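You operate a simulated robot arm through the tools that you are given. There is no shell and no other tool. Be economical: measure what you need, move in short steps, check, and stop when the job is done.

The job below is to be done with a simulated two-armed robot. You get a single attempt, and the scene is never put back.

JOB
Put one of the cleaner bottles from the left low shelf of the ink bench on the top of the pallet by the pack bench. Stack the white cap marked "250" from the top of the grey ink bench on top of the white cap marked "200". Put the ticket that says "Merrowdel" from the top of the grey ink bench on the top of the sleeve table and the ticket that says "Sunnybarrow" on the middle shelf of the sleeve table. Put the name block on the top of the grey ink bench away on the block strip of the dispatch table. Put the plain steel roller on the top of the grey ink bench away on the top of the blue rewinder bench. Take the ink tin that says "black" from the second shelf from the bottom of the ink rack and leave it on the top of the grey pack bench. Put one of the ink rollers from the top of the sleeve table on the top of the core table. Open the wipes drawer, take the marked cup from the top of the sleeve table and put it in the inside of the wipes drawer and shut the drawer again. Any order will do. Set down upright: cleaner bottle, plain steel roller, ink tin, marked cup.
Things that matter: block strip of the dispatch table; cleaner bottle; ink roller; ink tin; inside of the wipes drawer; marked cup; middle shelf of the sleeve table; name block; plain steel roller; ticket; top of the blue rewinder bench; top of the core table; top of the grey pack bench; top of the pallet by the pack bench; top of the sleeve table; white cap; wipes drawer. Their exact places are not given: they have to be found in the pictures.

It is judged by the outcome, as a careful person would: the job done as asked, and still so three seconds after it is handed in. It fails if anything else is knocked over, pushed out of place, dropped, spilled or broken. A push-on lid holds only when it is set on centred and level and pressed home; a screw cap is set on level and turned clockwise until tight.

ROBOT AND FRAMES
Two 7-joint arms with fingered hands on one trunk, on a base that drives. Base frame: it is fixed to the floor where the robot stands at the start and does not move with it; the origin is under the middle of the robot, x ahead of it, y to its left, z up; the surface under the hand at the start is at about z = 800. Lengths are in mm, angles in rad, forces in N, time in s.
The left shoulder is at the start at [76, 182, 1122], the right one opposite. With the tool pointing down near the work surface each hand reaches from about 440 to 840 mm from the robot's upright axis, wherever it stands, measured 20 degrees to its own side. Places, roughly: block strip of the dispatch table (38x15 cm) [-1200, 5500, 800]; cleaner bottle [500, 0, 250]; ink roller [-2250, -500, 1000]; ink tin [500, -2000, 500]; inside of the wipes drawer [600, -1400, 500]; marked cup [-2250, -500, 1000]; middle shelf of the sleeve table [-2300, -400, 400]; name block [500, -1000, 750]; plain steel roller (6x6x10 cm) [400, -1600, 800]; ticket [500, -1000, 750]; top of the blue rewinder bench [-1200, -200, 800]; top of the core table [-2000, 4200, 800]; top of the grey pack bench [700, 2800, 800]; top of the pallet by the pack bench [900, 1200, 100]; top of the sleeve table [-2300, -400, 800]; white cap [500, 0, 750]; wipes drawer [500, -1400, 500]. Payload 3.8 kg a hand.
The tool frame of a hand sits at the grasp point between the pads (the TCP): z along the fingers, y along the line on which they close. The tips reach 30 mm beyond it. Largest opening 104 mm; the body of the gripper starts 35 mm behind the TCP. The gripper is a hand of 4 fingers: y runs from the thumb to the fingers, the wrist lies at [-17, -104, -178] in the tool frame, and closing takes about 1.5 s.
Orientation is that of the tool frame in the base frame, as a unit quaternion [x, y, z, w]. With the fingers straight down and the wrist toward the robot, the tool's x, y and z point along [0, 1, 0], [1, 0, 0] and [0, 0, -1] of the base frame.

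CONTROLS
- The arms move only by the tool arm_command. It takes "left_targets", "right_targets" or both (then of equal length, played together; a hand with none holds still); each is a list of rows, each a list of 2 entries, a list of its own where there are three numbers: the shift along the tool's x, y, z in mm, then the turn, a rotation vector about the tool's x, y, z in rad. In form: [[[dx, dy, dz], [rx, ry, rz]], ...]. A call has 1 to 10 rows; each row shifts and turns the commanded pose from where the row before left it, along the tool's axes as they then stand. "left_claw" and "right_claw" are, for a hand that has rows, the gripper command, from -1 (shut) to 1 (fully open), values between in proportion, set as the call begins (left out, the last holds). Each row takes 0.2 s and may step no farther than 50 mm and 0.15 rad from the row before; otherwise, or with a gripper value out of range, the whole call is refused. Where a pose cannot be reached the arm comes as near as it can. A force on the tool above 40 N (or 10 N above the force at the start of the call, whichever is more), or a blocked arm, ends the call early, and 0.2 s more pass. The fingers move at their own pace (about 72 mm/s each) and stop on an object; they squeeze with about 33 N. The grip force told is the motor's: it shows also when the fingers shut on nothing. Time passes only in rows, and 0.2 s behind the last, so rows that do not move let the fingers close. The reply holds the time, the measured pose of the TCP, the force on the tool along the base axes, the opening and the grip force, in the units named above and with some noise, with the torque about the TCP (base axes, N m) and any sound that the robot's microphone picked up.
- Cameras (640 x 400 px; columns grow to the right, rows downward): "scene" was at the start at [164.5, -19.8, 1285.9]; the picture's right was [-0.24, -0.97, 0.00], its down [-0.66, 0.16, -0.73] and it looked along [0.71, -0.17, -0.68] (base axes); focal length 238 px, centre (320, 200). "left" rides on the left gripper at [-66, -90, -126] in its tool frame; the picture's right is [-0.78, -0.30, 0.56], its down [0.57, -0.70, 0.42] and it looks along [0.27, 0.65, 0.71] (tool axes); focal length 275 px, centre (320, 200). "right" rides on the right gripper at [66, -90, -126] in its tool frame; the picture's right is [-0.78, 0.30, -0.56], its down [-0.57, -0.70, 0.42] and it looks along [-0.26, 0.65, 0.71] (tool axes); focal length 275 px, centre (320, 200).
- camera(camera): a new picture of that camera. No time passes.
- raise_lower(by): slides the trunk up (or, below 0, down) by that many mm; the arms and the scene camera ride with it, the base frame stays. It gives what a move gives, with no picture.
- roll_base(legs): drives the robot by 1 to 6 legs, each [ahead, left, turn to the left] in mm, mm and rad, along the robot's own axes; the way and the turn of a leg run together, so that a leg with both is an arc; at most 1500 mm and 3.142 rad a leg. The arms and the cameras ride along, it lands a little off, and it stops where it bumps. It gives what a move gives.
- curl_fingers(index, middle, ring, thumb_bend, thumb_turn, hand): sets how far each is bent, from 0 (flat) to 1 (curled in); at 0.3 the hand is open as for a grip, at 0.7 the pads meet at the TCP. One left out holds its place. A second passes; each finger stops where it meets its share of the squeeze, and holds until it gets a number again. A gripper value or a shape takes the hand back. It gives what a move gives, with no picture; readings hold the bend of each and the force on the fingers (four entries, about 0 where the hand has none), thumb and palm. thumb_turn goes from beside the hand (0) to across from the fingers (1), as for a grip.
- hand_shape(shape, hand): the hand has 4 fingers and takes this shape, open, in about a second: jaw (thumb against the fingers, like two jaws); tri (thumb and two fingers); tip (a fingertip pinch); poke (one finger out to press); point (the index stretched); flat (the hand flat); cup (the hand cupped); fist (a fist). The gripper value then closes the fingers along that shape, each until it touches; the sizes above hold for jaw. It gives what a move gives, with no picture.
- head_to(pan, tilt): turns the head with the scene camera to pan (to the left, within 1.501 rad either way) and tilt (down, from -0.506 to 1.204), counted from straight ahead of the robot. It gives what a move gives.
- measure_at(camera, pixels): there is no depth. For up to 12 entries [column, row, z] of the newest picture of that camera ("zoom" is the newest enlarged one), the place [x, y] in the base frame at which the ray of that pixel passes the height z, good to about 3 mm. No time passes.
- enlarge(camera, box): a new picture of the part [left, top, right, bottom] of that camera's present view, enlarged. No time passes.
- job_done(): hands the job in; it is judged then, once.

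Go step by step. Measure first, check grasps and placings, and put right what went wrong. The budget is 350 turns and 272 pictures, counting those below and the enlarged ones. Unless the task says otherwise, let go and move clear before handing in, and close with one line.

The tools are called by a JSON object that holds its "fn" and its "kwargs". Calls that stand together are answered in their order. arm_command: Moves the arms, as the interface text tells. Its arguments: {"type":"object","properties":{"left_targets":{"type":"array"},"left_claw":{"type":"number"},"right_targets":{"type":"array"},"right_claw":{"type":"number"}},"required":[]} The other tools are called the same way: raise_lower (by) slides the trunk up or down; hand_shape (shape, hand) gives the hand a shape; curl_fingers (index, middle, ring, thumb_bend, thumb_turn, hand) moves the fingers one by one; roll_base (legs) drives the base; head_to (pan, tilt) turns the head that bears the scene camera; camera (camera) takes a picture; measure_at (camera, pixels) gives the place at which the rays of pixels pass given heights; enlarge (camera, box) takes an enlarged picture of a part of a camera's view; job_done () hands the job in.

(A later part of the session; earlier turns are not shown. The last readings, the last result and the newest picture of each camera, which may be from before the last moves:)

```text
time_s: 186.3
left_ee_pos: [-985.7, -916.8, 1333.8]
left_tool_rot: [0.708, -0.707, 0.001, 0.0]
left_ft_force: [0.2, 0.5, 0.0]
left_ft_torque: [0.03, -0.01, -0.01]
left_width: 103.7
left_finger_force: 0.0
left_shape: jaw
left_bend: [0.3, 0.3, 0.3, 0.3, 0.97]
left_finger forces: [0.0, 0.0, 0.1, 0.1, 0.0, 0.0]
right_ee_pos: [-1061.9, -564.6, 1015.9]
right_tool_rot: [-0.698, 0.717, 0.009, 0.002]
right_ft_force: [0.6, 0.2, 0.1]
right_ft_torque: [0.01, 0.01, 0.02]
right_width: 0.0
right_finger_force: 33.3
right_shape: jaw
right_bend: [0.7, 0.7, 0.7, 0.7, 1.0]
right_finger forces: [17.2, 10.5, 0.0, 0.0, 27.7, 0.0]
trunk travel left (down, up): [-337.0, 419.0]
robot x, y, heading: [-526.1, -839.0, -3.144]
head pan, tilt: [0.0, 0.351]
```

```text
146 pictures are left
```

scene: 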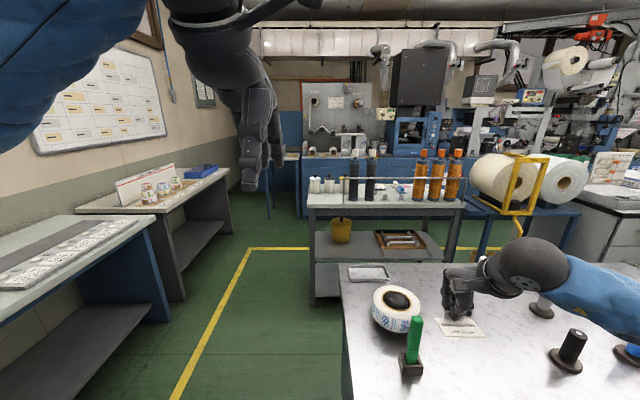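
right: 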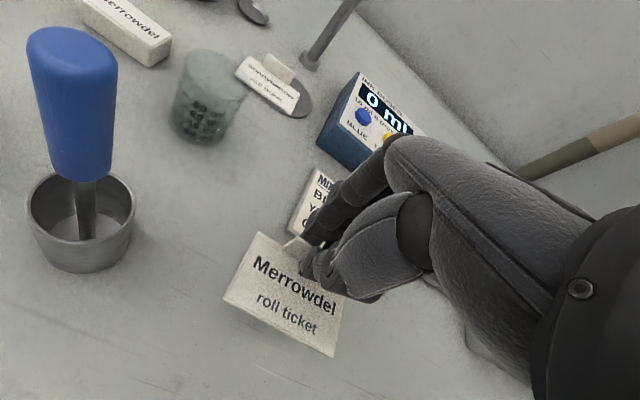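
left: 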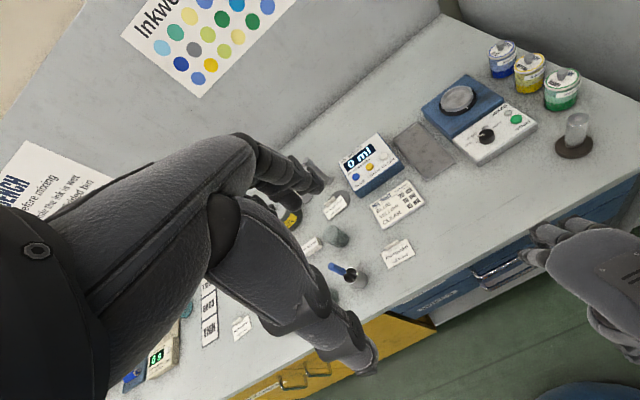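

Now visible: near table at right (rewinder bench with rollers on brown bases) and the sleeve table ahead at (385,200), with cups and standing rollers on it. Measure positions.

{"fn": "measure_at", "kwargs": {"camera": "scene", "pixels": [[342, 268, 800], [347, 398, 800], [425, 263, 800], [308, 208, 800], [463, 208, 800], [310, 195, 800], [312, 300, 0], [330, 240, 400], [170, 395, 0], [160, 220, 800], [400, 185, 800]]}}

{"fn": "enlarge", "kwargs": {"camera": "scene", "box": [290, 120, 480, 310]}}

```text
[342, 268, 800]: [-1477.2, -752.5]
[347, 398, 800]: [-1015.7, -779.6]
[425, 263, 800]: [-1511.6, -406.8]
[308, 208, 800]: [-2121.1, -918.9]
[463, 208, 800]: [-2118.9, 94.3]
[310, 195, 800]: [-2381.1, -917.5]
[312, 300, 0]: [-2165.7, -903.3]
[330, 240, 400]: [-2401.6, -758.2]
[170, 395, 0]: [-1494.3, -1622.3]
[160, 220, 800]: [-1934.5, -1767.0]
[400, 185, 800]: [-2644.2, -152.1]
```

```text
2.11 times, centred on (385, 215) of scene
```

zoom: 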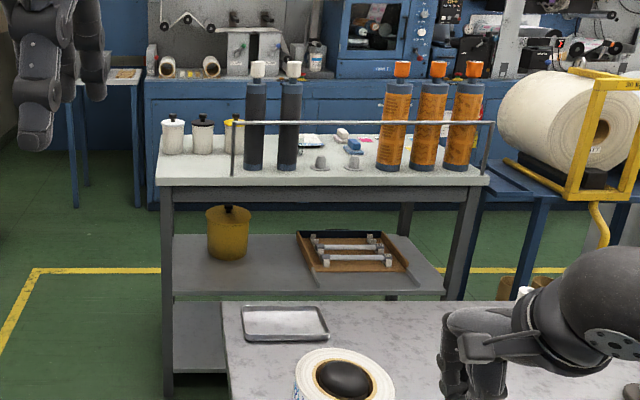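

Sleeve table front edge x≈−2120, y from −920 to +94, with a front rail except at its left end. Drive to its left-front: strafe to y≈−1190, then forward.

{"fn": "roll_base", "kwargs": {"legs": [[0, 360, 0], [1000, 0, 0]]}}

{"fn": "head_to", "kwargs": {"pan": -0.6, "tilt": 0.6}}

{"fn": "camera", "kwargs": {"camera": "scene"}}

```text
time_s: 193.4
left_ee_pos: [-1985.5, -1278.9, 1335.1]
left_tool_rot: [-0.707, 0.707, 0.0, 0.0]
left_ft_force: [0.3, 1.1, -0.1]
left_ft_torque: [-0.02, -0.02, -0.02]
left_width: 104.0
left_finger_force: 0.1
left_shape: jaw
left_bend: [0.3, 0.3, 0.3, 0.3, 0.97]
left_finger forces: [0.0, 0.1, 0.0, 0.0, 0.1, 0.0]
right_ee_pos: [-2063.7, -926.4, 1015.2]
right_tool_rot: [-0.698, 0.716, 0.008, 0.002]
right_ft_force: [-0.7, 0.0, -1.8]
right_ft_torque: [0.03, -0.01, -0.01]
right_width: 0.0
right_finger_force: 33.2
right_shape: jaw
right_bend: [0.7, 0.7, 0.7, 0.7, 1.0]
right_finger forces: [17.1, 10.5, 0.0, 0.1, 27.7, 0.0]
trunk travel left (down, up): [-337.0, 419.0]
robot x, y, heading: [-1527.1, -1202.8, -3.138]
head pan, tilt: [0.0, 0.351]
```

```text
time_s: 194.4
left_ee_pos: [-1985.2, -1278.3, 1334.5]
left_tool_rot: [-0.707, 0.707, 0.001, 0.001]
left_ft_force: [-0.3, -0.1, -0.9]
left_ft_torque: [-0.01, 0.03, -0.01]
left_width: 103.5
left_finger_force: 0.1
left_shape: jaw
left_bend: [0.3, 0.3, 0.3, 0.3, 0.97]
left_finger forces: [0.0, 0.1, 0.0, 0.1, 0.0, 0.0]
right_ee_pos: [-2062.4, -925.9, 1016.3]
right_tool_rot: [-0.697, 0.717, 0.009, 0.002]
right_ft_force: [0.4, -0.4, -0.9]
right_ft_torque: [0.0, -0.01, -0.02]
right_width: 0.1
right_finger_force: 32.5
right_shape: jaw
right_bend: [0.7, 0.7, 0.7, 0.7, 1.0]
right_finger forces: [17.3, 10.5, 0.0, 0.1, 27.7, 0.0]
trunk travel left (down, up): [-337.0, 419.0]
robot x, y, heading: [-1531.3, -1201.0, -3.14]
head pan, tilt: [-0.6, 0.6]
```

```text
144 pictures are left
```

scene: 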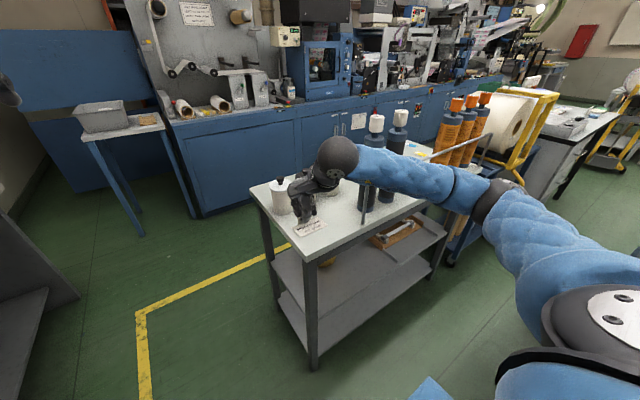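

{"fn": "enlarge", "kwargs": {"camera": "scene", "box": [235, 110, 475, 290]}}

{"fn": "measure_at", "kwargs": {"camera": "scene", "pixels": [[306, 259, 800], [251, 188, 800], [420, 210, 800], [280, 212, 800], [310, 245, 800], [335, 232, 800], [365, 220, 800]]}}

{"fn": "camera", "kwargs": {"camera": "right"}}

```text
2.22 times, centred on (355, 200) of scene
```

zoom: 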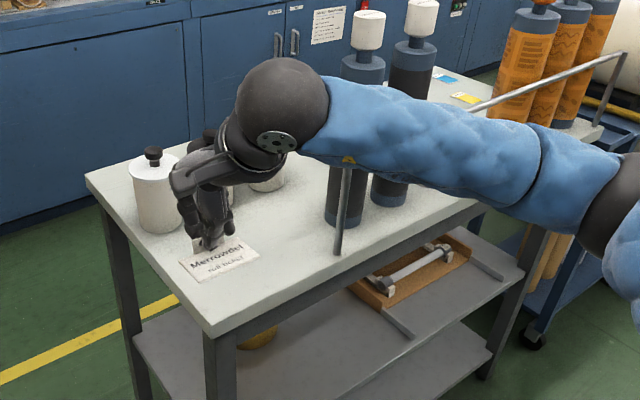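

```text
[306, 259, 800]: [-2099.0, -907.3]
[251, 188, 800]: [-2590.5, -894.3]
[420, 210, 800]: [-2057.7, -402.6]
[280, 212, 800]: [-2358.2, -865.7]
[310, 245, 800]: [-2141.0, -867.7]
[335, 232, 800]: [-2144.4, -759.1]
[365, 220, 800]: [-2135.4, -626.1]
```

```text
142 pictures are left
```

right: 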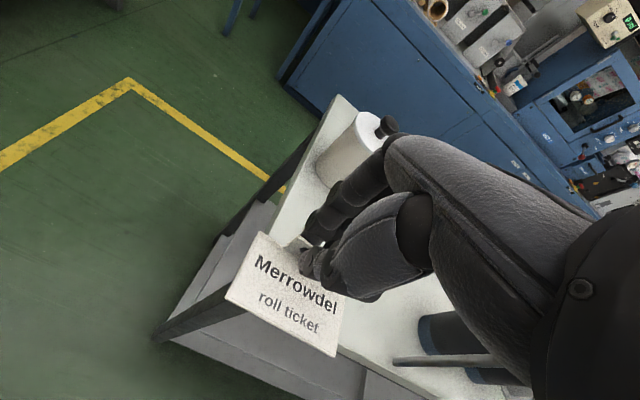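

Free area on the table's left front: x −2120…−2300, y −890…−650 (rail starts at y≈−626; pot at (−2358,−866)). Drive closer and position at about (−2215,−790).

{"fn": "roll_base", "kwargs": {"legs": [[120, -80, 0]]}}

{"fn": "arm_command", "kwargs": {"right_targets": [[[-28, 20, 0], [0, 0, 0]], [[-28, 20, 20], [0, 0, 0]], [[0, 0, 45], [0, 0, 0]], [[0, 0, 45], [0, 0, 0]], [[0, 0, 30], [0, 0, 0]], [[0, 0, 0], [0, 0, 0]]]}}

{"fn": "camera", "kwargs": {"camera": "right"}}

```text
time_s: 195.7
left_ee_pos: [-2106.7, -1197.4, 1333.4]
left_tool_rot: [0.707, -0.707, 0.001, -0.001]
left_ft_force: [-0.6, -0.4, -1.1]
left_ft_torque: [-0.05, -0.01, 0.01]
left_width: 103.6
left_finger_force: 0.1
left_shape: jaw
left_bend: [0.3, 0.3, 0.3, 0.3, 0.97]
left_finger forces: [0.1, 0.0, 0.1, 0.0, 0.1, 0.0]
right_ee_pos: [-2183.7, -845.8, 1015.5]
right_tool_rot: [-0.698, 0.717, 0.008, 0.002]
right_ft_force: [-0.5, 0.1, -0.5]
right_ft_torque: [0.0, 0.01, 0.02]
right_width: 0.0
right_finger_force: 33.2
right_shape: jaw
right_bend: [0.7, 0.7, 0.7, 0.7, 1.0]
right_finger forces: [17.2, 10.5, 0.1, 0.0, 27.8, 0.0]
trunk travel left (down, up): [-337.0, 419.0]
robot x, y, heading: [-1648.5, -1121.6, -3.138]
head pan, tilt: [-0.6, 0.6]
```

```text
time_s: 197.1
left_ee_pos: [-2101.1, -1199.9, 1336.5]
left_tool_rot: [0.707, -0.707, -0.002, 0.001]
left_ft_force: [-0.4, 0.3, 0.7]
left_ft_torque: [-0.02, 0.01, 0.0]
left_width: 103.9
left_finger_force: 0.0
left_shape: jaw
left_bend: [0.3, 0.3, 0.3, 0.3, 0.97]
left_finger forces: [0.0, 0.1, 0.0, 0.1, 0.0, 0.0]
right_ee_pos: [-2222.9, -787.1, 885.1]
right_tool_rot: [-0.697, 0.717, 0.013, -0.005]
right_ft_force: [2.2, 2.1, 34.2]
right_ft_torque: [0.07, 0.01, -0.07]
right_width: 0.3
right_finger_force: 32.9
right_shape: jaw
right_bend: [0.7, 0.7, 0.7, 0.71, 1.0]
right_finger forces: [20.7, 12.4, 0.1, 0.0, 51.1, 0.0]
trunk travel left (down, up): [-337.0, 419.0]
robot x, y, heading: [-1649.7, -1124.9, -3.139]
head pan, tilt: [-0.6, 0.6]
```

```text
141 pictures are left
```

right: 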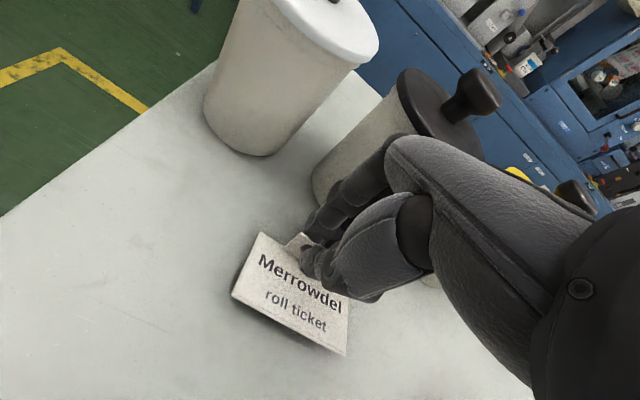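

Contact at z=885, so the table top is ≈848. The fingers are near the second pot, so lift slightly, pull 30 mm back toward me, set down, and open a little.

{"fn": "arm_command", "kwargs": {"right_targets": [[[0, 0, -8], [0, 0, 0]], [[0, -30, 0], [0, 0, 0]], [[0, 0, 4], [0, 0, 0]], [[0, 0, 0], [0, 0, 0]]]}}

{"fn": "camera", "kwargs": {"camera": "right"}}

```text
time_s: 198.1
left_ee_pos: [-2103.3, -1200.5, 1335.9]
left_tool_rot: [0.707, -0.707, -0.001, 0.001]
left_ft_force: [-0.3, 0.2, 0.4]
left_ft_torque: [0.02, -0.02, 0.04]
left_width: 103.5
left_finger_force: 0.0
left_shape: jaw
left_bend: [0.3, 0.3, 0.3, 0.3, 0.97]
left_finger forces: [0.0, 0.1, 0.0, 0.0, 0.0, 0.0]
right_ee_pos: [-2192.4, -788.5, 885.0]
right_tool_rot: [-0.698, 0.716, 0.011, 0.0]
right_ft_force: [-3.2, 0.1, 26.0]
right_ft_torque: [0.03, 0.18, -0.01]
right_width: 0.1
right_finger_force: 33.2
right_shape: jaw
right_bend: [0.7, 0.7, 0.7, 0.71, 1.0]
right_finger forces: [22.2, 13.4, 0.0, 0.0, 34.6, 0.1]
trunk travel left (down, up): [-337.0, 419.0]
robot x, y, heading: [-1648.5, -1120.0, -3.143]
head pan, tilt: [-0.6, 0.6]
```

```text
140 pictures are left
```

right: 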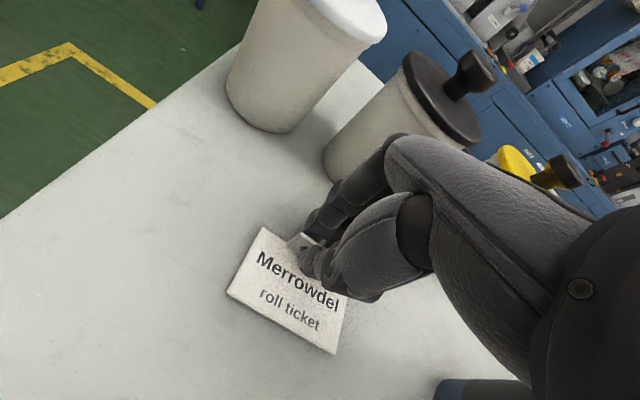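

Ticket lies on the table. Ease 2 mm, open slightly, and lift off.

{"fn": "arm_command", "kwargs": {"right_targets": [[[0, 0, -2], [0, 0, 0]], [[0, 0, 0], [0, 0, 0]], [[0, 0, 0], [0, 0, 0]], [[0, 0, -15], [0, 0, 0]], [[0, 0, -40], [0, 0, 0]], [[0, 0, -45], [0, 0, 0]], [[0, -40, -25], [0, 0, 0]], [[0, -45, 0], [0, 0, 0]]], "right_claw": -0.55}}

{"fn": "camera", "kwargs": {"camera": "right"}}

{"fn": "head_to", "kwargs": {"pan": -0.9, "tilt": 0.65}}

{"fn": "camera", "kwargs": {"camera": "scene"}}

```text
time_s: 199.9
left_ee_pos: [-2104.1, -1199.0, 1335.6]
left_tool_rot: [-0.707, 0.707, 0.0, 0.0]
left_ft_force: [-0.2, 0.1, -0.2]
left_ft_torque: [-0.01, -0.01, 0.03]
left_width: 103.6
left_finger_force: 0.1
left_shape: jaw
left_bend: [0.3, 0.3, 0.3, 0.3, 0.97]
left_finger forces: [0.0, 0.2, 0.0, 0.0, 0.0, 0.2]
right_ee_pos: [-2104.9, -792.8, 1008.8]
right_tool_rot: [-0.698, 0.716, 0.009, 0.001]
right_ft_force: [0.0, -0.3, -0.3]
right_ft_torque: [-0.01, -0.02, 0.04]
right_width: 23.5
right_finger_force: 0.0
right_shape: jaw
right_bend: [0.73, 0.57, 0.55, 0.74, 1.0]
right_finger forces: [0.0, 0.0, 0.0, 0.0, 0.0, 0.0]
trunk travel left (down, up): [-337.0, 419.0]
robot x, y, heading: [-1649.3, -1125.1, -3.139]
head pan, tilt: [-0.6, 0.6]
```

```text
139 pictures are left
```

right: 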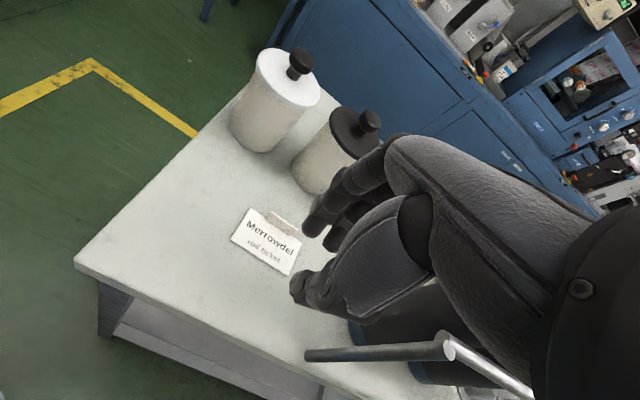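

```text
time_s: 200.7
left_ee_pos: [-2105.3, -1198.4, 1334.6]
left_tool_rot: [0.707, -0.707, 0.0, 0.0]
left_ft_force: [0.2, -0.3, 0.2]
left_ft_torque: [0.01, -0.02, 0.0]
left_width: 103.9
left_finger_force: 0.2
left_shape: jaw
left_bend: [0.3, 0.3, 0.3, 0.3, 0.97]
left_finger forces: [0.0, 0.0, 0.1, 0.0, 0.1, 0.0]
right_ee_pos: [-2105.6, -790.5, 1006.6]
right_tool_rot: [-0.698, 0.716, 0.007, 0.001]
right_ft_force: [0.4, -0.1, 0.8]
right_ft_torque: [-0.03, -0.01, 0.04]
right_width: 23.4
right_finger_force: 0.1
right_shape: jaw
right_bend: [0.73, 0.57, 0.55, 0.74, 1.0]
right_finger forces: [0.0, 0.0, 0.0, 0.0, 0.0, 0.1]
trunk travel left (down, up): [-337.0, 419.0]
robot x, y, heading: [-1650.7, -1121.4, -3.139]
head pan, tilt: [-0.901, 0.649]
```

```text
138 pictures are left
```

scene: 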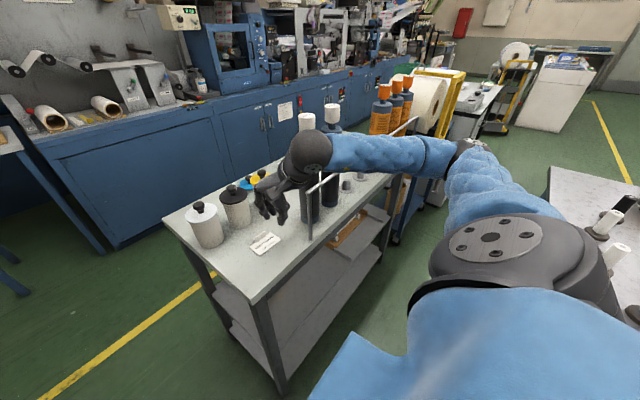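

Ticket placed. Zoom in on the table items to identify marked cup and ink rollers.

{"fn": "enlarge", "kwargs": {"camera": "scene", "box": [180, 60, 440, 260]}}

{"fn": "enlarge", "kwargs": {"camera": "scene", "box": [320, 160, 400, 220]}}

```text
2.00 times, centred on (310, 160) of scene
```

zoom: 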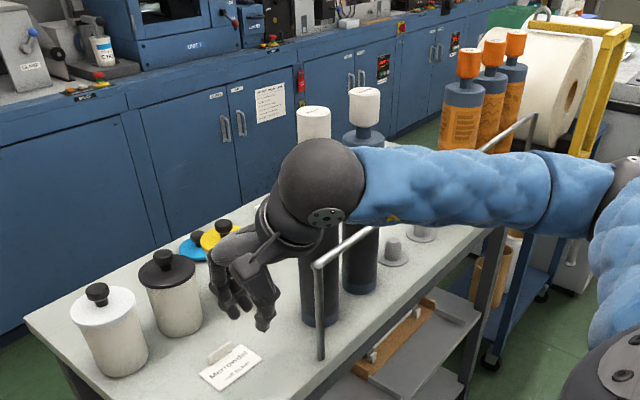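

```text
6.67 times, centred on (360, 190) of scene
```

zoom: 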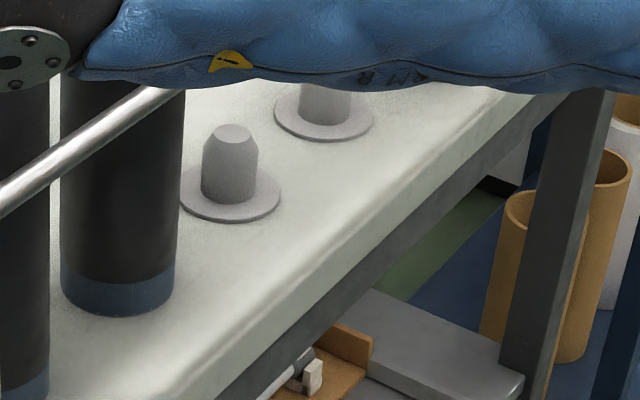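

The small items behind the arm are unclear. Raise the trunk 300 mm (hand clears everything) for a better look down.

{"fn": "raise_lower", "kwargs": {"by": 350}}

{"fn": "arm_command", "kwargs": {"right_targets": [[[40, -10, -20], [0, 0, 0]], [[45, -10, 0], [0, 0, 0]], [[45, -10, 0], [0, 0, 0]], [[45, 0, 0], [0, 0, 0]], [[45, 0, 0], [0, 0, 0]]]}}

{"fn": "head_to", "kwargs": {"pan": -0.75, "tilt": 0.85}}

{"fn": "camera", "kwargs": {"camera": "scene"}}

```text
time_s: 204.2
left_ee_pos: [-2104.3, -1197.8, 1685.3]
left_tool_rot: [-0.707, 0.708, 0.0, 0.0]
left_ft_force: [-0.2, 0.2, -0.2]
left_ft_torque: [0.05, -0.01, -0.01]
left_width: 103.8
left_finger_force: 0.0
left_shape: jaw
left_bend: [0.3, 0.3, 0.3, 0.3, 0.97]
left_finger forces: [0.0, 0.1, 0.1, 0.1, 0.0, 0.0]
right_ee_pos: [-2105.7, -792.3, 1356.3]
right_tool_rot: [-0.698, 0.716, 0.007, 0.003]
right_ft_force: [0.0, 0.3, 0.7]
right_ft_torque: [0.01, -0.01, -0.01]
right_width: 23.3
right_finger_force: 0.0
right_shape: jaw
right_bend: [0.73, 0.57, 0.55, 0.74, 1.0]
right_finger forces: [0.0, 0.0, 0.0, 0.1, 0.1, 0.1]
trunk travel left (down, up): [-687.0, 69.0]
robot x, y, heading: [-1652.4, -1123.4, -3.137]
head pan, tilt: [-0.901, 0.649]
```

```text
time_s: 205.3
left_ee_pos: [-2106.2, -1201.2, 1684.2]
left_tool_rot: [0.707, -0.707, 0.001, 0.0]
left_ft_force: [0.5, 0.3, 0.6]
left_ft_torque: [0.0, -0.03, -0.04]
left_width: 103.5
left_finger_force: 0.0
left_shape: jaw
left_bend: [0.3, 0.3, 0.3, 0.3, 0.97]
left_finger forces: [0.0, 0.0, 0.0, 0.0, 0.1, 0.1]
right_ee_pos: [-2082.0, -1014.4, 1372.2]
right_tool_rot: [-0.698, 0.716, 0.01, 0.003]
right_ft_force: [-0.8, -0.3, -0.4]
right_ft_torque: [0.02, -0.02, 0.04]
right_width: 23.2
right_finger_force: 0.0
right_shape: jaw
right_bend: [0.73, 0.57, 0.55, 0.74, 1.0]
right_finger forces: [0.0, 0.0, 0.1, 0.1, 0.1, 0.1]
trunk travel left (down, up): [-687.0, 69.0]
robot x, y, heading: [-1649.2, -1122.2, -3.138]
head pan, tilt: [-0.901, 0.649]
```

```text
time_s: 206.1
left_ee_pos: [-2104.6, -1197.8, 1684.3]
left_tool_rot: [0.707, -0.707, 0.0, 0.0]
left_ft_force: [-0.4, 0.3, 0.8]
left_ft_torque: [-0.05, -0.05, 0.05]
left_width: 103.7
left_finger_force: 0.0
left_shape: jaw
left_bend: [0.3, 0.3, 0.3, 0.3, 0.97]
left_finger forces: [0.1, 0.1, 0.1, 0.0, 0.0, 0.1]
right_ee_pos: [-2080.9, -1012.4, 1372.5]
right_tool_rot: [-0.698, 0.716, 0.009, 0.001]
right_ft_force: [0.2, -0.1, 0.6]
right_ft_torque: [0.01, 0.01, 0.03]
right_width: 23.4
right_finger_force: 0.2
right_shape: jaw
right_bend: [0.73, 0.57, 0.55, 0.74, 1.0]
right_finger forces: [0.1, 0.1, 0.0, 0.0, 0.0, 0.1]
trunk travel left (down, up): [-687.0, 69.0]
robot x, y, heading: [-1650.1, -1120.9, -3.143]
head pan, tilt: [-0.75, 0.85]
```

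```text
135 pictures are left
```

scene: 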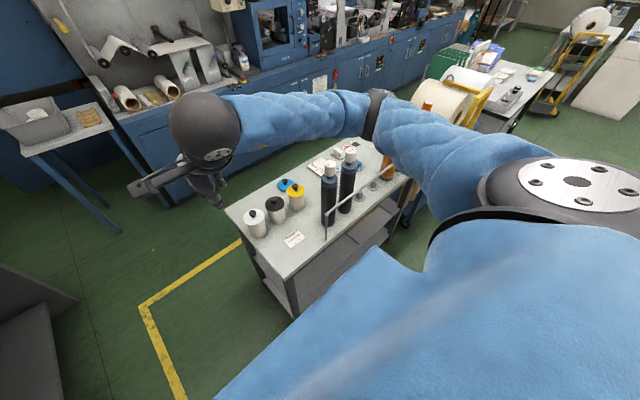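

{"fn": "enlarge", "kwargs": {"camera": "scene", "box": [230, 130, 400, 250]}}

```text
3.33 times, centred on (315, 190) of scene
```

zoom: 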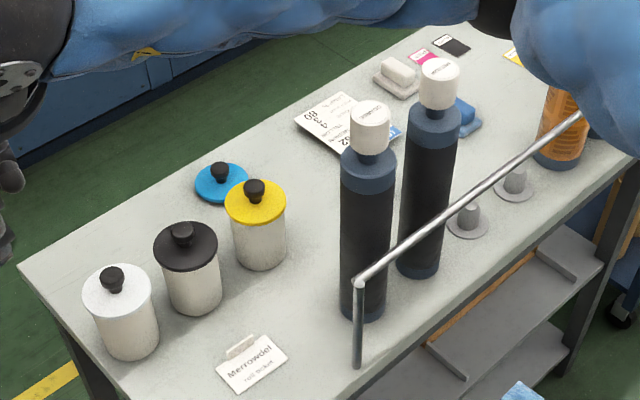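

The table's other half is hidden by my arm. Use the hand camera from above the table.

{"fn": "arm_command", "kwargs": {"right_targets": [[[-48, 0, 0], [0, 0, 0]], [[-48, 0, 0], [0, 0, 0]], [[-48, 0, 0], [0, 0, 0]], [[-48, 0, 0], [0, 0, 0]], [[-48, 0, 0], [0, 0, 0]], [[-48, 0, 0], [0, 0, 0]], [[-30, 0, 0], [0, 0, 0]]]}}

{"fn": "camera", "kwargs": {"camera": "right"}}

```text
time_s: 207.7
left_ee_pos: [-2102.9, -1198.6, 1684.9]
left_tool_rot: [-0.707, 0.708, 0.0, -0.001]
left_ft_force: [0.3, 0.5, 0.4]
left_ft_torque: [0.0, 0.02, 0.0]
left_width: 103.7
left_finger_force: 0.0
left_shape: jaw
left_bend: [0.3, 0.3, 0.3, 0.3, 0.97]
left_finger forces: [0.0, 0.1, 0.0, 0.0, 0.0, 0.0]
right_ee_pos: [-2072.3, -694.4, 1378.1]
right_tool_rot: [-0.699, 0.715, 0.008, 0.001]
right_ft_force: [0.5, -1.6, -0.4]
right_ft_torque: [-0.01, 0.0, 0.04]
right_width: 23.6
right_finger_force: 0.1
right_shape: jaw
right_bend: [0.73, 0.57, 0.55, 0.74, 1.0]
right_finger forces: [0.0, 0.0, 0.0, 0.0, 0.0, 0.0]
trunk travel left (down, up): [-687.0, 69.0]
robot x, y, heading: [-1649.7, -1123.8, -3.142]
head pan, tilt: [-0.75, 0.85]
```

```text
133 pictures are left
```

right: 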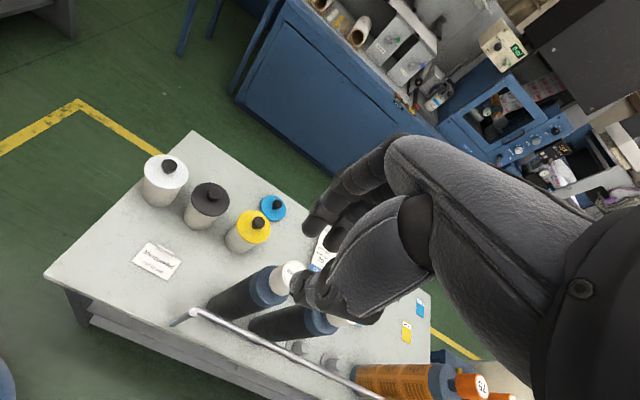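

{"fn": "enlarge", "kwargs": {"camera": "right", "box": [180, 230, 340, 350]}}

{"fn": "enlarge", "kwargs": {"camera": "scene", "box": [310, 135, 400, 205]}}

```text
3.33 times, centred on (260, 290) of right
```

zoom: 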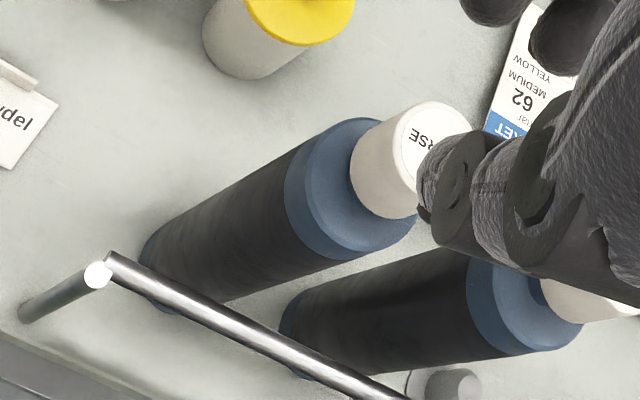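

```text
5.71 times, centred on (355, 170) of scene
```

zoom: 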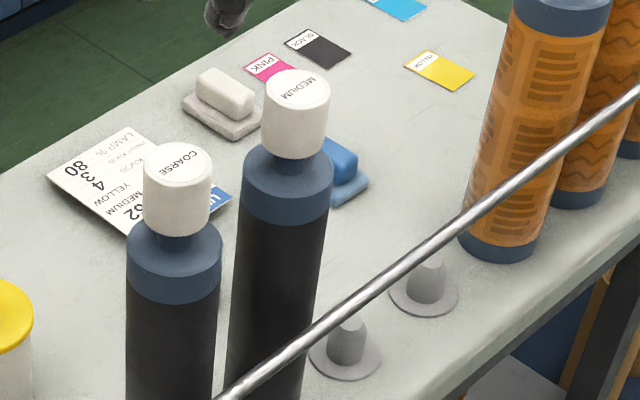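

The dark cylinders marked COARSE/MEDIUM look like the ink (anilox) rollers. The pots may carry a mark on a hidden side; drive alongside the table's left end for another angle.

{"fn": "roll_base", "kwargs": {"legs": [[350, 130, 0]]}}

{"fn": "head_to", "kwargs": {"pan": -1.25, "tilt": 0.9}}

{"fn": "camera", "kwargs": {"camera": "scene"}}

{"fn": "camera", "kwargs": {"camera": "right"}}

```text
time_s: 210.0
left_ee_pos: [-2450.4, -1330.0, 1685.1]
left_tool_rot: [0.708, -0.706, 0.001, 0.001]
left_ft_force: [0.1, -0.3, 0.2]
left_ft_torque: [0.03, 0.0, 0.02]
left_width: 103.7
left_finger_force: 0.2
left_shape: jaw
left_bend: [0.3, 0.3, 0.3, 0.3, 0.97]
left_finger forces: [0.0, 0.1, 0.0, 0.0, 0.0, 0.0]
right_ee_pos: [-2420.0, -826.0, 1378.4]
right_tool_rot: [-0.699, 0.715, 0.009, 0.001]
right_ft_force: [0.1, 0.5, 0.0]
right_ft_torque: [0.0, 0.0, -0.02]
right_width: 23.3
right_finger_force: 0.2
right_shape: jaw
right_bend: [0.73, 0.57, 0.55, 0.74, 1.0]
right_finger forces: [0.0, 0.0, 0.0, 0.1, 0.0, 0.0]
trunk travel left (down, up): [-687.0, 69.0]
robot x, y, heading: [-1995.8, -1255.6, -3.138]
head pan, tilt: [-0.75, 0.85]
```

```text
time_s: 211.0
left_ee_pos: [-2451.7, -1330.1, 1685.2]
left_tool_rot: [0.708, -0.706, 0.001, 0.001]
left_ft_force: [0.0, -0.9, -0.3]
left_ft_torque: [-0.01, -0.01, 0.02]
left_width: 103.8
left_finger_force: 0.0
left_shape: jaw
left_bend: [0.3, 0.3, 0.3, 0.3, 0.97]
left_finger forces: [0.0, 0.0, 0.1, 0.0, 0.1, 0.0]
right_ee_pos: [-2420.2, -826.3, 1377.1]
right_tool_rot: [-0.699, 0.715, 0.009, 0.002]
right_ft_force: [0.6, -0.6, 0.2]
right_ft_torque: [-0.02, 0.02, -0.01]
right_width: 23.3
right_finger_force: 0.0
right_shape: jaw
right_bend: [0.73, 0.57, 0.55, 0.74, 1.0]
right_finger forces: [0.0, 0.0, 0.0, 0.0, 0.1, 0.0]
trunk travel left (down, up): [-687.0, 69.0]
robot x, y, heading: [-1997.4, -1252.6, -3.136]
head pan, tilt: [-1.25, 0.901]
```

```text
130 pictures are left
```

scene: 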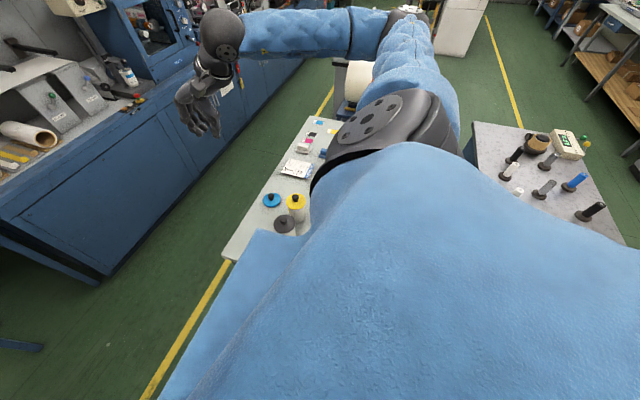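

```text
129 pictures are left
```

right: 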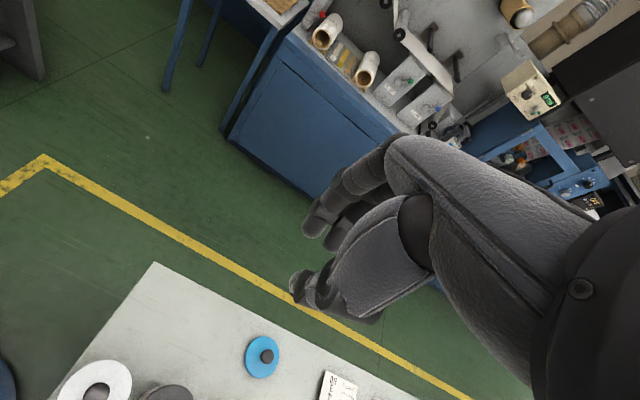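

{"fn": "roll_base", "kwargs": {"legs": [[0, 200, 0], [0, 0, -1.3]]}}

{"fn": "head_to", "kwargs": {"pan": 0.1, "tilt": 0.75}}

{"fn": "camera", "kwargs": {"camera": "scene"}}

```text
time_s: 215.8
left_ee_pos: [-2191.9, -1035.1, 1683.8]
left_tool_rot: [-0.139, 0.99, 0.0, 0.0]
left_ft_force: [-0.4, 0.2, 0.6]
left_ft_torque: [0.01, -0.01, 0.03]
left_width: 103.7
left_finger_force: 0.1
left_shape: jaw
left_bend: [0.3, 0.3, 0.3, 0.3, 0.97]
left_finger forces: [0.1, 0.1, 0.0, 0.0, 0.0, 0.1]
right_ee_pos: [-1699.2, -926.5, 1378.4]
right_tool_rot: [-0.126, 0.992, 0.005, 0.007]
right_ft_force: [-0.7, -0.3, -0.2]
right_ft_torque: [0.01, 0.02, 0.02]
right_width: 23.4
right_finger_force: 0.2
right_shape: jaw
right_bend: [0.73, 0.57, 0.55, 0.74, 1.0]
right_finger forces: [0.0, 0.0, 0.1, 0.0, 0.0, 0.0]
trunk travel left (down, up): [-687.0, 69.0]
robot x, y, heading: [-1996.8, -1452.7, 1.846]
head pan, tilt: [-1.25, 0.901]
```

```text
time_s: 217.3
left_ee_pos: [-2191.9, -1035.2, 1683.9]
left_tool_rot: [-0.139, 0.99, 0.0, 0.0]
left_ft_force: [0.3, 0.0, 0.0]
left_ft_torque: [-0.03, 0.01, -0.01]
left_width: 103.4
left_finger_force: 0.0
left_shape: jaw
left_bend: [0.3, 0.3, 0.3, 0.3, 0.97]
left_finger forces: [0.0, 0.0, 0.0, 0.0, 0.1, 0.0]
right_ee_pos: [-1698.7, -926.5, 1377.4]
right_tool_rot: [-0.126, 0.992, 0.005, 0.006]
right_ft_force: [0.4, 0.1, 0.6]
right_ft_torque: [0.01, 0.0, -0.01]
right_width: 23.4
right_finger_force: 0.0
right_shape: jaw
right_bend: [0.73, 0.57, 0.55, 0.74, 1.0]
right_finger forces: [0.0, 0.1, 0.0, 0.1, 0.0, 0.0]
trunk travel left (down, up): [-687.0, 69.0]
robot x, y, heading: [-1995.2, -1453.5, 1.85]
head pan, tilt: [0.099, 0.75]
```

```text
128 pictures are left
```

scene: 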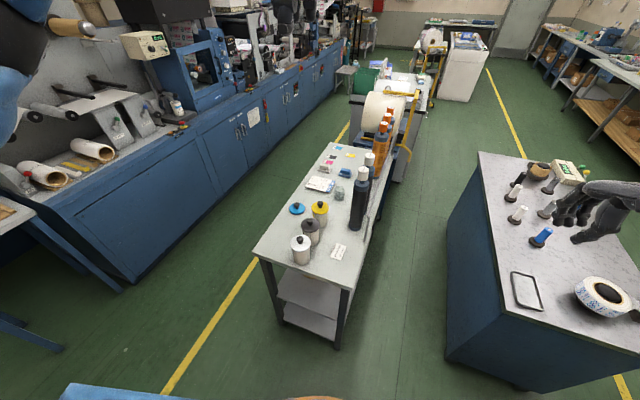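

A glass beaker-like cup shows at (338,193). Zoom.

{"fn": "enlarge", "kwargs": {"camera": "scene", "box": [250, 120, 410, 280]}}

{"fn": "measure_at", "kwargs": {"camera": "scene", "pixels": [[338, 199, 848], [355, 228, 848], [364, 212, 848], [253, 253, 848], [352, 253, 848], [335, 149, 848], [338, 250, 850], [478, 152, 850], [447, 350, 0], [520, 310, 850], [531, 170, 850]]}}

```text
2.50 times, centred on (330, 200) of scene
```

zoom: 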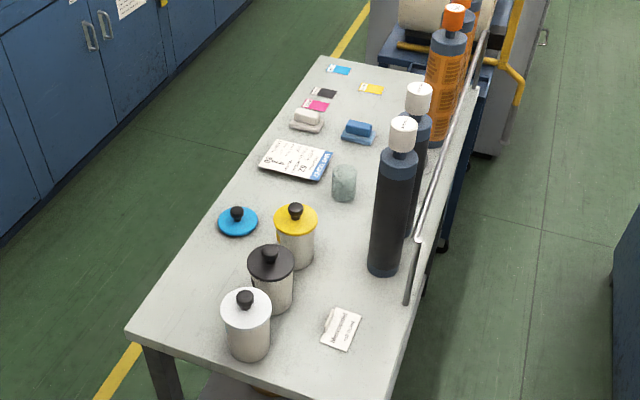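

```text
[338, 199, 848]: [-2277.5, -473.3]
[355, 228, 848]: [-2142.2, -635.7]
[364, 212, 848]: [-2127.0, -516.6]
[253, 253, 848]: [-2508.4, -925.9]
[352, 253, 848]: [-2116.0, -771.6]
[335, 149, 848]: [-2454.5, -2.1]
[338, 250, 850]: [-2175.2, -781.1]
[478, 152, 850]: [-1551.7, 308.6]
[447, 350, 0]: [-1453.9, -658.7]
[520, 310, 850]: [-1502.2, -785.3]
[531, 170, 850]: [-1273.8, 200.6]
```

The marked cup is the graduated beaker at about (−2278,−473). Check the aisle behind the table.

{"fn": "measure_at", "kwargs": {"camera": "scene", "pixels": [[125, 290, 0], [200, 235, 0], [270, 172, 0], [335, 350, 0], [285, 322, 0], [268, 135, 0], [350, 120, 0]]}}

{"fn": "enlarge", "kwargs": {"camera": "scene", "box": [320, 160, 380, 220]}}

```text
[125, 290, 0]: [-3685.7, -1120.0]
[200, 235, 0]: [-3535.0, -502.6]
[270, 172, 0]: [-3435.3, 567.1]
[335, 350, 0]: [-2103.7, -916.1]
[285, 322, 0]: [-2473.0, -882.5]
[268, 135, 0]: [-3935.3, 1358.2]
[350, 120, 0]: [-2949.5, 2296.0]
```

```text
6.67 times, centred on (350, 190) of scene
```

zoom: 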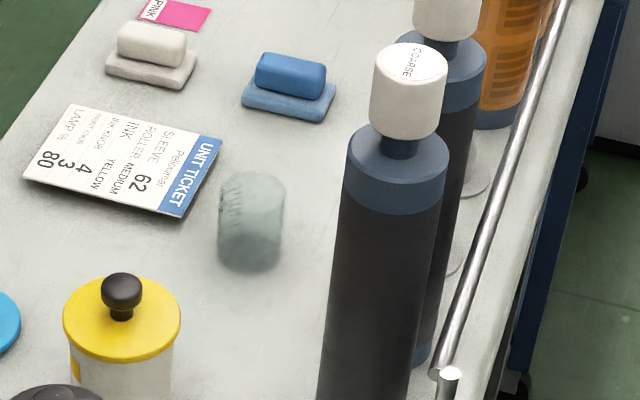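

The aisle behind the table is ~1 m wide and the table's back has no rail, so I'll work from there. Estimate roller heights.

{"fn": "measure_at", "kwargs": {"camera": "scene", "pixels": [[363.6, 170, 1100], [363.6, 170, 1150], [363.6, 170, 1200], [369, 155, 1150], [341, 186, 900], [341, 186, 930], [333, 196, 848], [345, 196, 848]]}}

{"fn": "roll_base", "kwargs": {"legs": [[0, 0, 1.3], [1000, 0, 0], [0, 0, 3.14]]}}

```text
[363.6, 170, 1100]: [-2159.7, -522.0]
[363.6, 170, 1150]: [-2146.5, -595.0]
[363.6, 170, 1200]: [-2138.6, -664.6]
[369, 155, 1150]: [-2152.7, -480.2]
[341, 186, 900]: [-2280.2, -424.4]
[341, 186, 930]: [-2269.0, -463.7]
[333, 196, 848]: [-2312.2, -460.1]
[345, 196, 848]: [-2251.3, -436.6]
```

```text
time_s: 232.9
left_ee_pos: [-2529.0, -1402.9, 1684.7]
left_tool_rot: [0.719, 0.695, 0.001, 0.0]
left_ft_force: [0.1, -0.3, -0.4]
left_ft_torque: [-0.02, -0.02, 0.02]
left_width: 103.8
left_finger_force: 0.1
left_shape: jaw
left_bend: [0.3, 0.3, 0.3, 0.3, 0.97]
left_finger forces: [0.0, 0.1, 0.0, 0.1, 0.0, 0.0]
right_ee_pos: [-2577.6, -1905.1, 1377.8]
right_tool_rot: [0.728, 0.685, -0.002, 0.008]
right_ft_force: [-0.4, -0.4, 0.5]
right_ft_torque: [-0.02, -0.03, -0.02]
right_width: 23.7
right_finger_force: 0.0
right_shape: jaw
right_bend: [0.73, 0.57, 0.55, 0.74, 1.0]
right_finger forces: [0.0, 0.1, 0.0, 0.0, 0.0, 0.0]
trunk travel left (down, up): [-687.0, 69.0]
robot x, y, heading: [-2990.7, -1464.2, -0.031]
head pan, tilt: [0.099, 0.75]
```

Cup: (−2280,−465), ~60 mm wide, 80 mm tall. Fetch it now with the right hand from behind the table.

{"fn": "roll_base", "kwargs": {"legs": [[110, 0, 0.031], [0, 1120, 0]]}}

{"fn": "head_to", "kwargs": {"pan": 0, "tilt": 0.95}}

{"fn": "raise_lower", "kwargs": {"by": -300}}

{"fn": "camera", "kwargs": {"camera": "scene"}}

{"fn": "camera", "kwargs": {"camera": "right"}}

```text
time_s: 239.4
left_ee_pos: [-2415.5, -281.0, 1685.5]
left_tool_rot: [0.709, 0.705, 0.0, -0.001]
left_ft_force: [0.3, -1.0, -0.9]
left_ft_torque: [0.03, 0.03, -0.02]
left_width: 103.7
left_finger_force: 0.0
left_shape: jaw
left_bend: [0.3, 0.3, 0.3, 0.3, 0.97]
left_finger forces: [0.0, 0.0, 0.0, 0.1, 0.1, 0.0]
right_ee_pos: [-2451.1, -784.3, 1377.1]
right_tool_rot: [0.718, 0.696, -0.002, 0.008]
right_ft_force: [-0.4, -0.2, -0.9]
right_ft_torque: [0.0, 0.01, 0.01]
right_width: 23.4
right_finger_force: 0.0
right_shape: jaw
right_bend: [0.73, 0.57, 0.55, 0.74, 1.0]
right_finger forces: [0.1, 0.1, 0.0, 0.0, 0.1, 0.0]
trunk travel left (down, up): [-687.0, 69.0]
robot x, y, heading: [-2870.6, -348.2, -0.004]
head pan, tilt: [0.099, 0.75]
```

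```text
time_s: 240.1
left_ee_pos: [-2416.4, -280.8, 1683.3]
left_tool_rot: [0.71, 0.704, 0.0, 0.0]
left_ft_force: [-0.2, 0.2, -0.7]
left_ft_torque: [0.02, 0.03, 0.02]
left_width: 103.6
left_finger_force: 0.1
left_shape: jaw
left_bend: [0.3, 0.3, 0.3, 0.3, 0.97]
left_finger forces: [0.0, 0.1, 0.0, 0.0, 0.0, 0.0]
right_ee_pos: [-2449.6, -783.5, 1377.8]
right_tool_rot: [0.718, 0.696, -0.003, 0.009]
right_ft_force: [-0.2, -0.9, 0.1]
right_ft_torque: [0.01, 0.0, 0.01]
right_width: 23.4
right_finger_force: 0.1
right_shape: jaw
right_bend: [0.73, 0.57, 0.55, 0.74, 1.0]
right_finger forces: [0.0, 0.0, 0.0, 0.0, 0.0, 0.0]
trunk travel left (down, up): [-687.0, 69.0]
robot x, y, heading: [-2872.2, -352.9, -0.006]
head pan, tilt: [0.0, 0.949]
```

```text
time_s: 243.1
left_ee_pos: [-2415.4, -280.6, 1384.6]
left_tool_rot: [0.709, 0.705, 0.0, 0.0]
left_ft_force: [-0.2, -0.4, 0.1]
left_ft_torque: [0.01, 0.01, 0.02]
left_width: 103.7
left_finger_force: 0.0
left_shape: jaw
left_bend: [0.3, 0.3, 0.3, 0.3, 0.97]
left_finger forces: [0.0, 0.0, 0.0, 0.0, 0.0, 0.1]
right_ee_pos: [-2452.3, -784.8, 1078.2]
right_tool_rot: [0.719, 0.695, -0.001, 0.009]
right_ft_force: [-0.1, 0.0, -0.4]
right_ft_torque: [0.01, 0.0, -0.01]
right_width: 23.3
right_finger_force: 0.0
right_shape: jaw
right_bend: [0.73, 0.57, 0.55, 0.74, 1.0]
right_finger forces: [0.1, 0.0, 0.1, 0.1, 0.0, 0.0]
trunk travel left (down, up): [-387.0, 369.0]
robot x, y, heading: [-2873.3, -352.2, -0.007]
head pan, tilt: [0.0, 0.949]
```

```text
125 pictures are left
```

scene: 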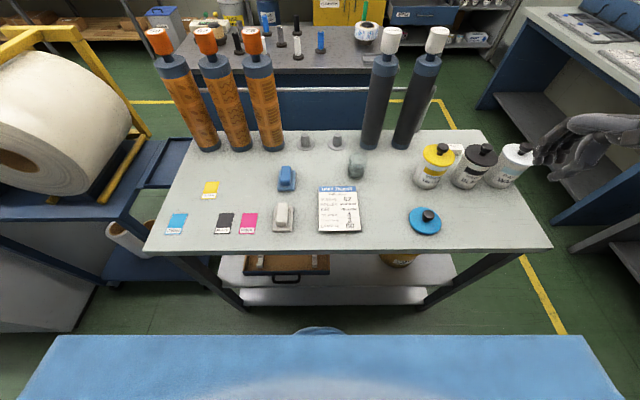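

```text
124 pictures are left
```

right: 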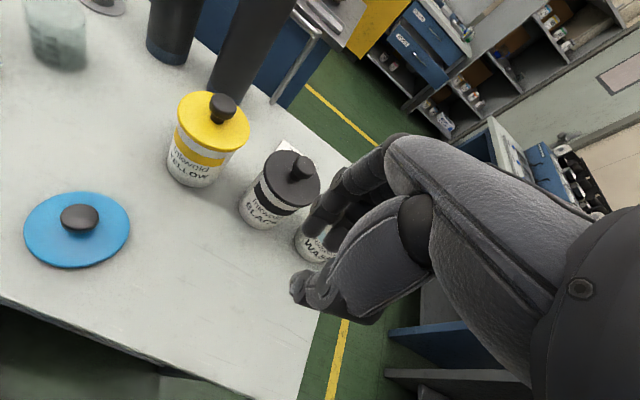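

From behind everything is open; the graduated cup is at (357,165). Measure it and bring the right hand above.

{"fn": "enlarge", "kwargs": {"camera": "scene", "box": [320, 130, 400, 190]}}

{"fn": "measure_at", "kwargs": {"camera": "scene", "pixels": [[357, 178, 848], [347, 172, 848], [366, 173, 848], [357, 155, 930], [374, 147, 848], [405, 147, 848], [340, 148, 848], [375, 33, 1180], [439, 175, 848]]}}

```text
6.67 times, centred on (360, 160) of scene
```

zoom: 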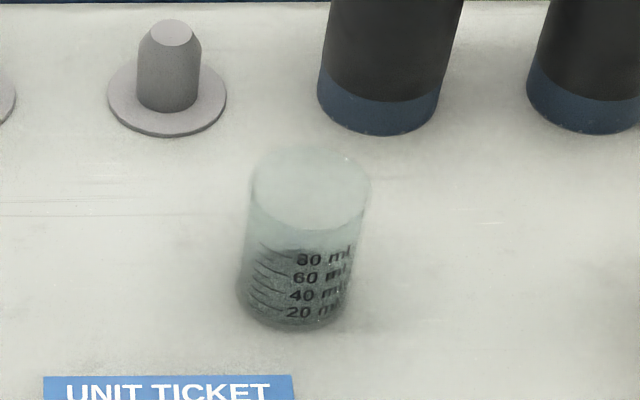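

```text
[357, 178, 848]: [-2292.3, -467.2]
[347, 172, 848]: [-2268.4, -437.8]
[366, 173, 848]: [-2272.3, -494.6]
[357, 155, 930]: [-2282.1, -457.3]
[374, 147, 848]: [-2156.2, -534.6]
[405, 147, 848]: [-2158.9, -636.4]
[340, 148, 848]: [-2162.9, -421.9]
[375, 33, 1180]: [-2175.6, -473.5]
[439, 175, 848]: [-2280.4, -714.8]
```

Cup centre ≈ (−2266,−467), top ≈ 912. Move above it.

{"fn": "arm_command", "kwargs": {"right_targets": [[[41, 22, 0], [0, 0, 0]], [[41, 22, 0], [0, 0, 0]], [[41, 22, 0], [0, 0, 0]], [[41, 22, 0], [0, 0, 0]], [[41, 22, 0], [0, 0, 0]], [[41, 22, 0], [0, 0, 0]], [[41, 22, 0], [0, 0, 0]], [[36, 26, 0], [0, 0, 0]], [[0, 0, 40], [0, 0, 0]], [[0, 0, 0], [0, 0, 0]]], "right_claw": 1}}

{"fn": "camera", "kwargs": {"camera": "right"}}

```text
time_s: 245.3
left_ee_pos: [-2416.1, -280.1, 1384.9]
left_tool_rot: [0.709, 0.705, 0.0, 0.0]
left_ft_force: [-0.7, -1.0, 0.8]
left_ft_torque: [-0.01, 0.01, -0.02]
left_width: 103.7
left_finger_force: 0.1
left_shape: jaw
left_bend: [0.3, 0.3, 0.3, 0.3, 0.97]
left_finger forces: [0.0, 0.0, 0.0, 0.0, 0.0, 0.0]
right_ee_pos: [-2258.6, -466.4, 1034.0]
right_tool_rot: [0.719, 0.695, -0.002, 0.01]
right_ft_force: [0.1, 0.8, 0.0]
right_ft_torque: [0.0, -0.01, 0.03]
right_width: 103.9
right_finger_force: 0.1
right_shape: jaw
right_bend: [0.3, 0.3, 0.3, 0.3, 0.97]
right_finger forces: [0.0, 0.0, 0.1, 0.0, 0.0, 0.0]
trunk travel left (down, up): [-387.0, 369.0]
robot x, y, heading: [-2869.8, -352.3, -0.005]
head pan, tilt: [0.0, 0.949]
```

```text
122 pictures are left
```

right: 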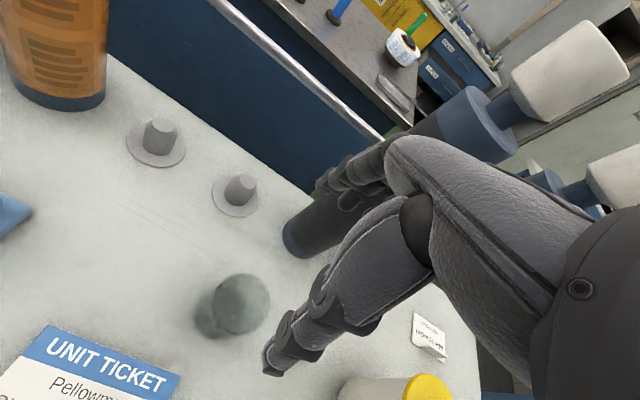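

{"fn": "measure_at", "kwargs": {"camera": "right", "pixels": [[242, 304, 912], [242, 304, 900], [218, 315, 848], [300, 245, 848], [240, 205, 848]]}}

{"fn": "enlarge", "kwargs": {"camera": "scene", "box": [300, 20, 480, 200]}}

```text
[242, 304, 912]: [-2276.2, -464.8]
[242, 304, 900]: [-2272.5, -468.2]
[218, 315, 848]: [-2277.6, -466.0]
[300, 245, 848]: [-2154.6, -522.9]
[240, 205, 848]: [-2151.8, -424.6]
```

```text
2.22 times, centred on (390, 110) of scene
```

zoom: 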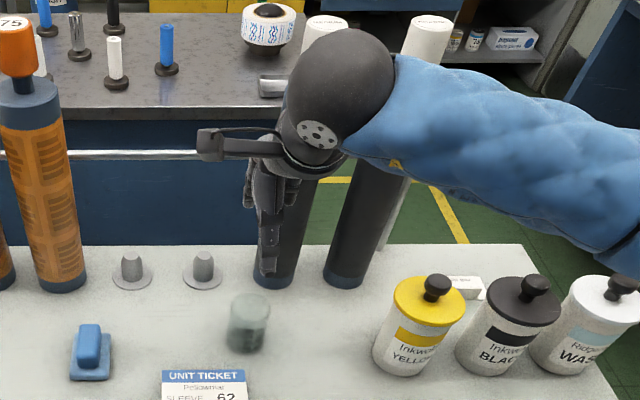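

Cup centre refined to (−2274,−466). Shift back 15 mm, descend, and close.

{"fn": "arm_command", "kwargs": {"right_targets": [[[0, -15, 20], [0, 0, 0]], [[0, 0, 40], [0, 0, 0]], [[0, 0, 40], [0, 0, 0]], [[0, 0, 40], [0, 0, 0]], [[0, 0, 6], [0, 0, 0]], [[0, 0, 0], [0, 0, 0]]]}}

{"fn": "camera", "kwargs": {"camera": "right"}}

```text
time_s: 246.7
left_ee_pos: [-2414.7, -281.5, 1385.0]
left_tool_rot: [0.71, 0.705, 0.0, 0.0]
left_ft_force: [-0.2, 0.5, 0.5]
left_ft_torque: [0.02, -0.01, 0.03]
left_width: 103.7
left_finger_force: 0.0
left_shape: jaw
left_bend: [0.3, 0.3, 0.3, 0.3, 0.97]
left_finger forces: [0.1, 0.0, 0.0, 0.0, 0.0, 0.1]
right_ee_pos: [-2272.6, -468.3, 887.3]
right_tool_rot: [0.719, 0.695, -0.002, 0.008]
right_ft_force: [0.1, 0.1, 0.3]
right_ft_torque: [0.0, 0.03, 0.0]
right_width: 103.7
right_finger_force: 0.0
right_shape: jaw
right_bend: [0.3, 0.3, 0.3, 0.3, 0.97]
right_finger forces: [0.0, 0.0, 0.1, 0.0, 0.0, 0.0]
trunk travel left (down, up): [-387.0, 369.0]
robot x, y, heading: [-2874.5, -353.2, -0.006]
head pan, tilt: [0.0, 0.949]
```

```text
120 pictures are left
```

right: 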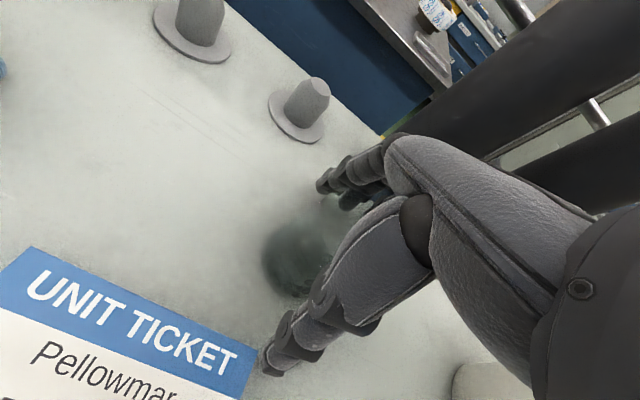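

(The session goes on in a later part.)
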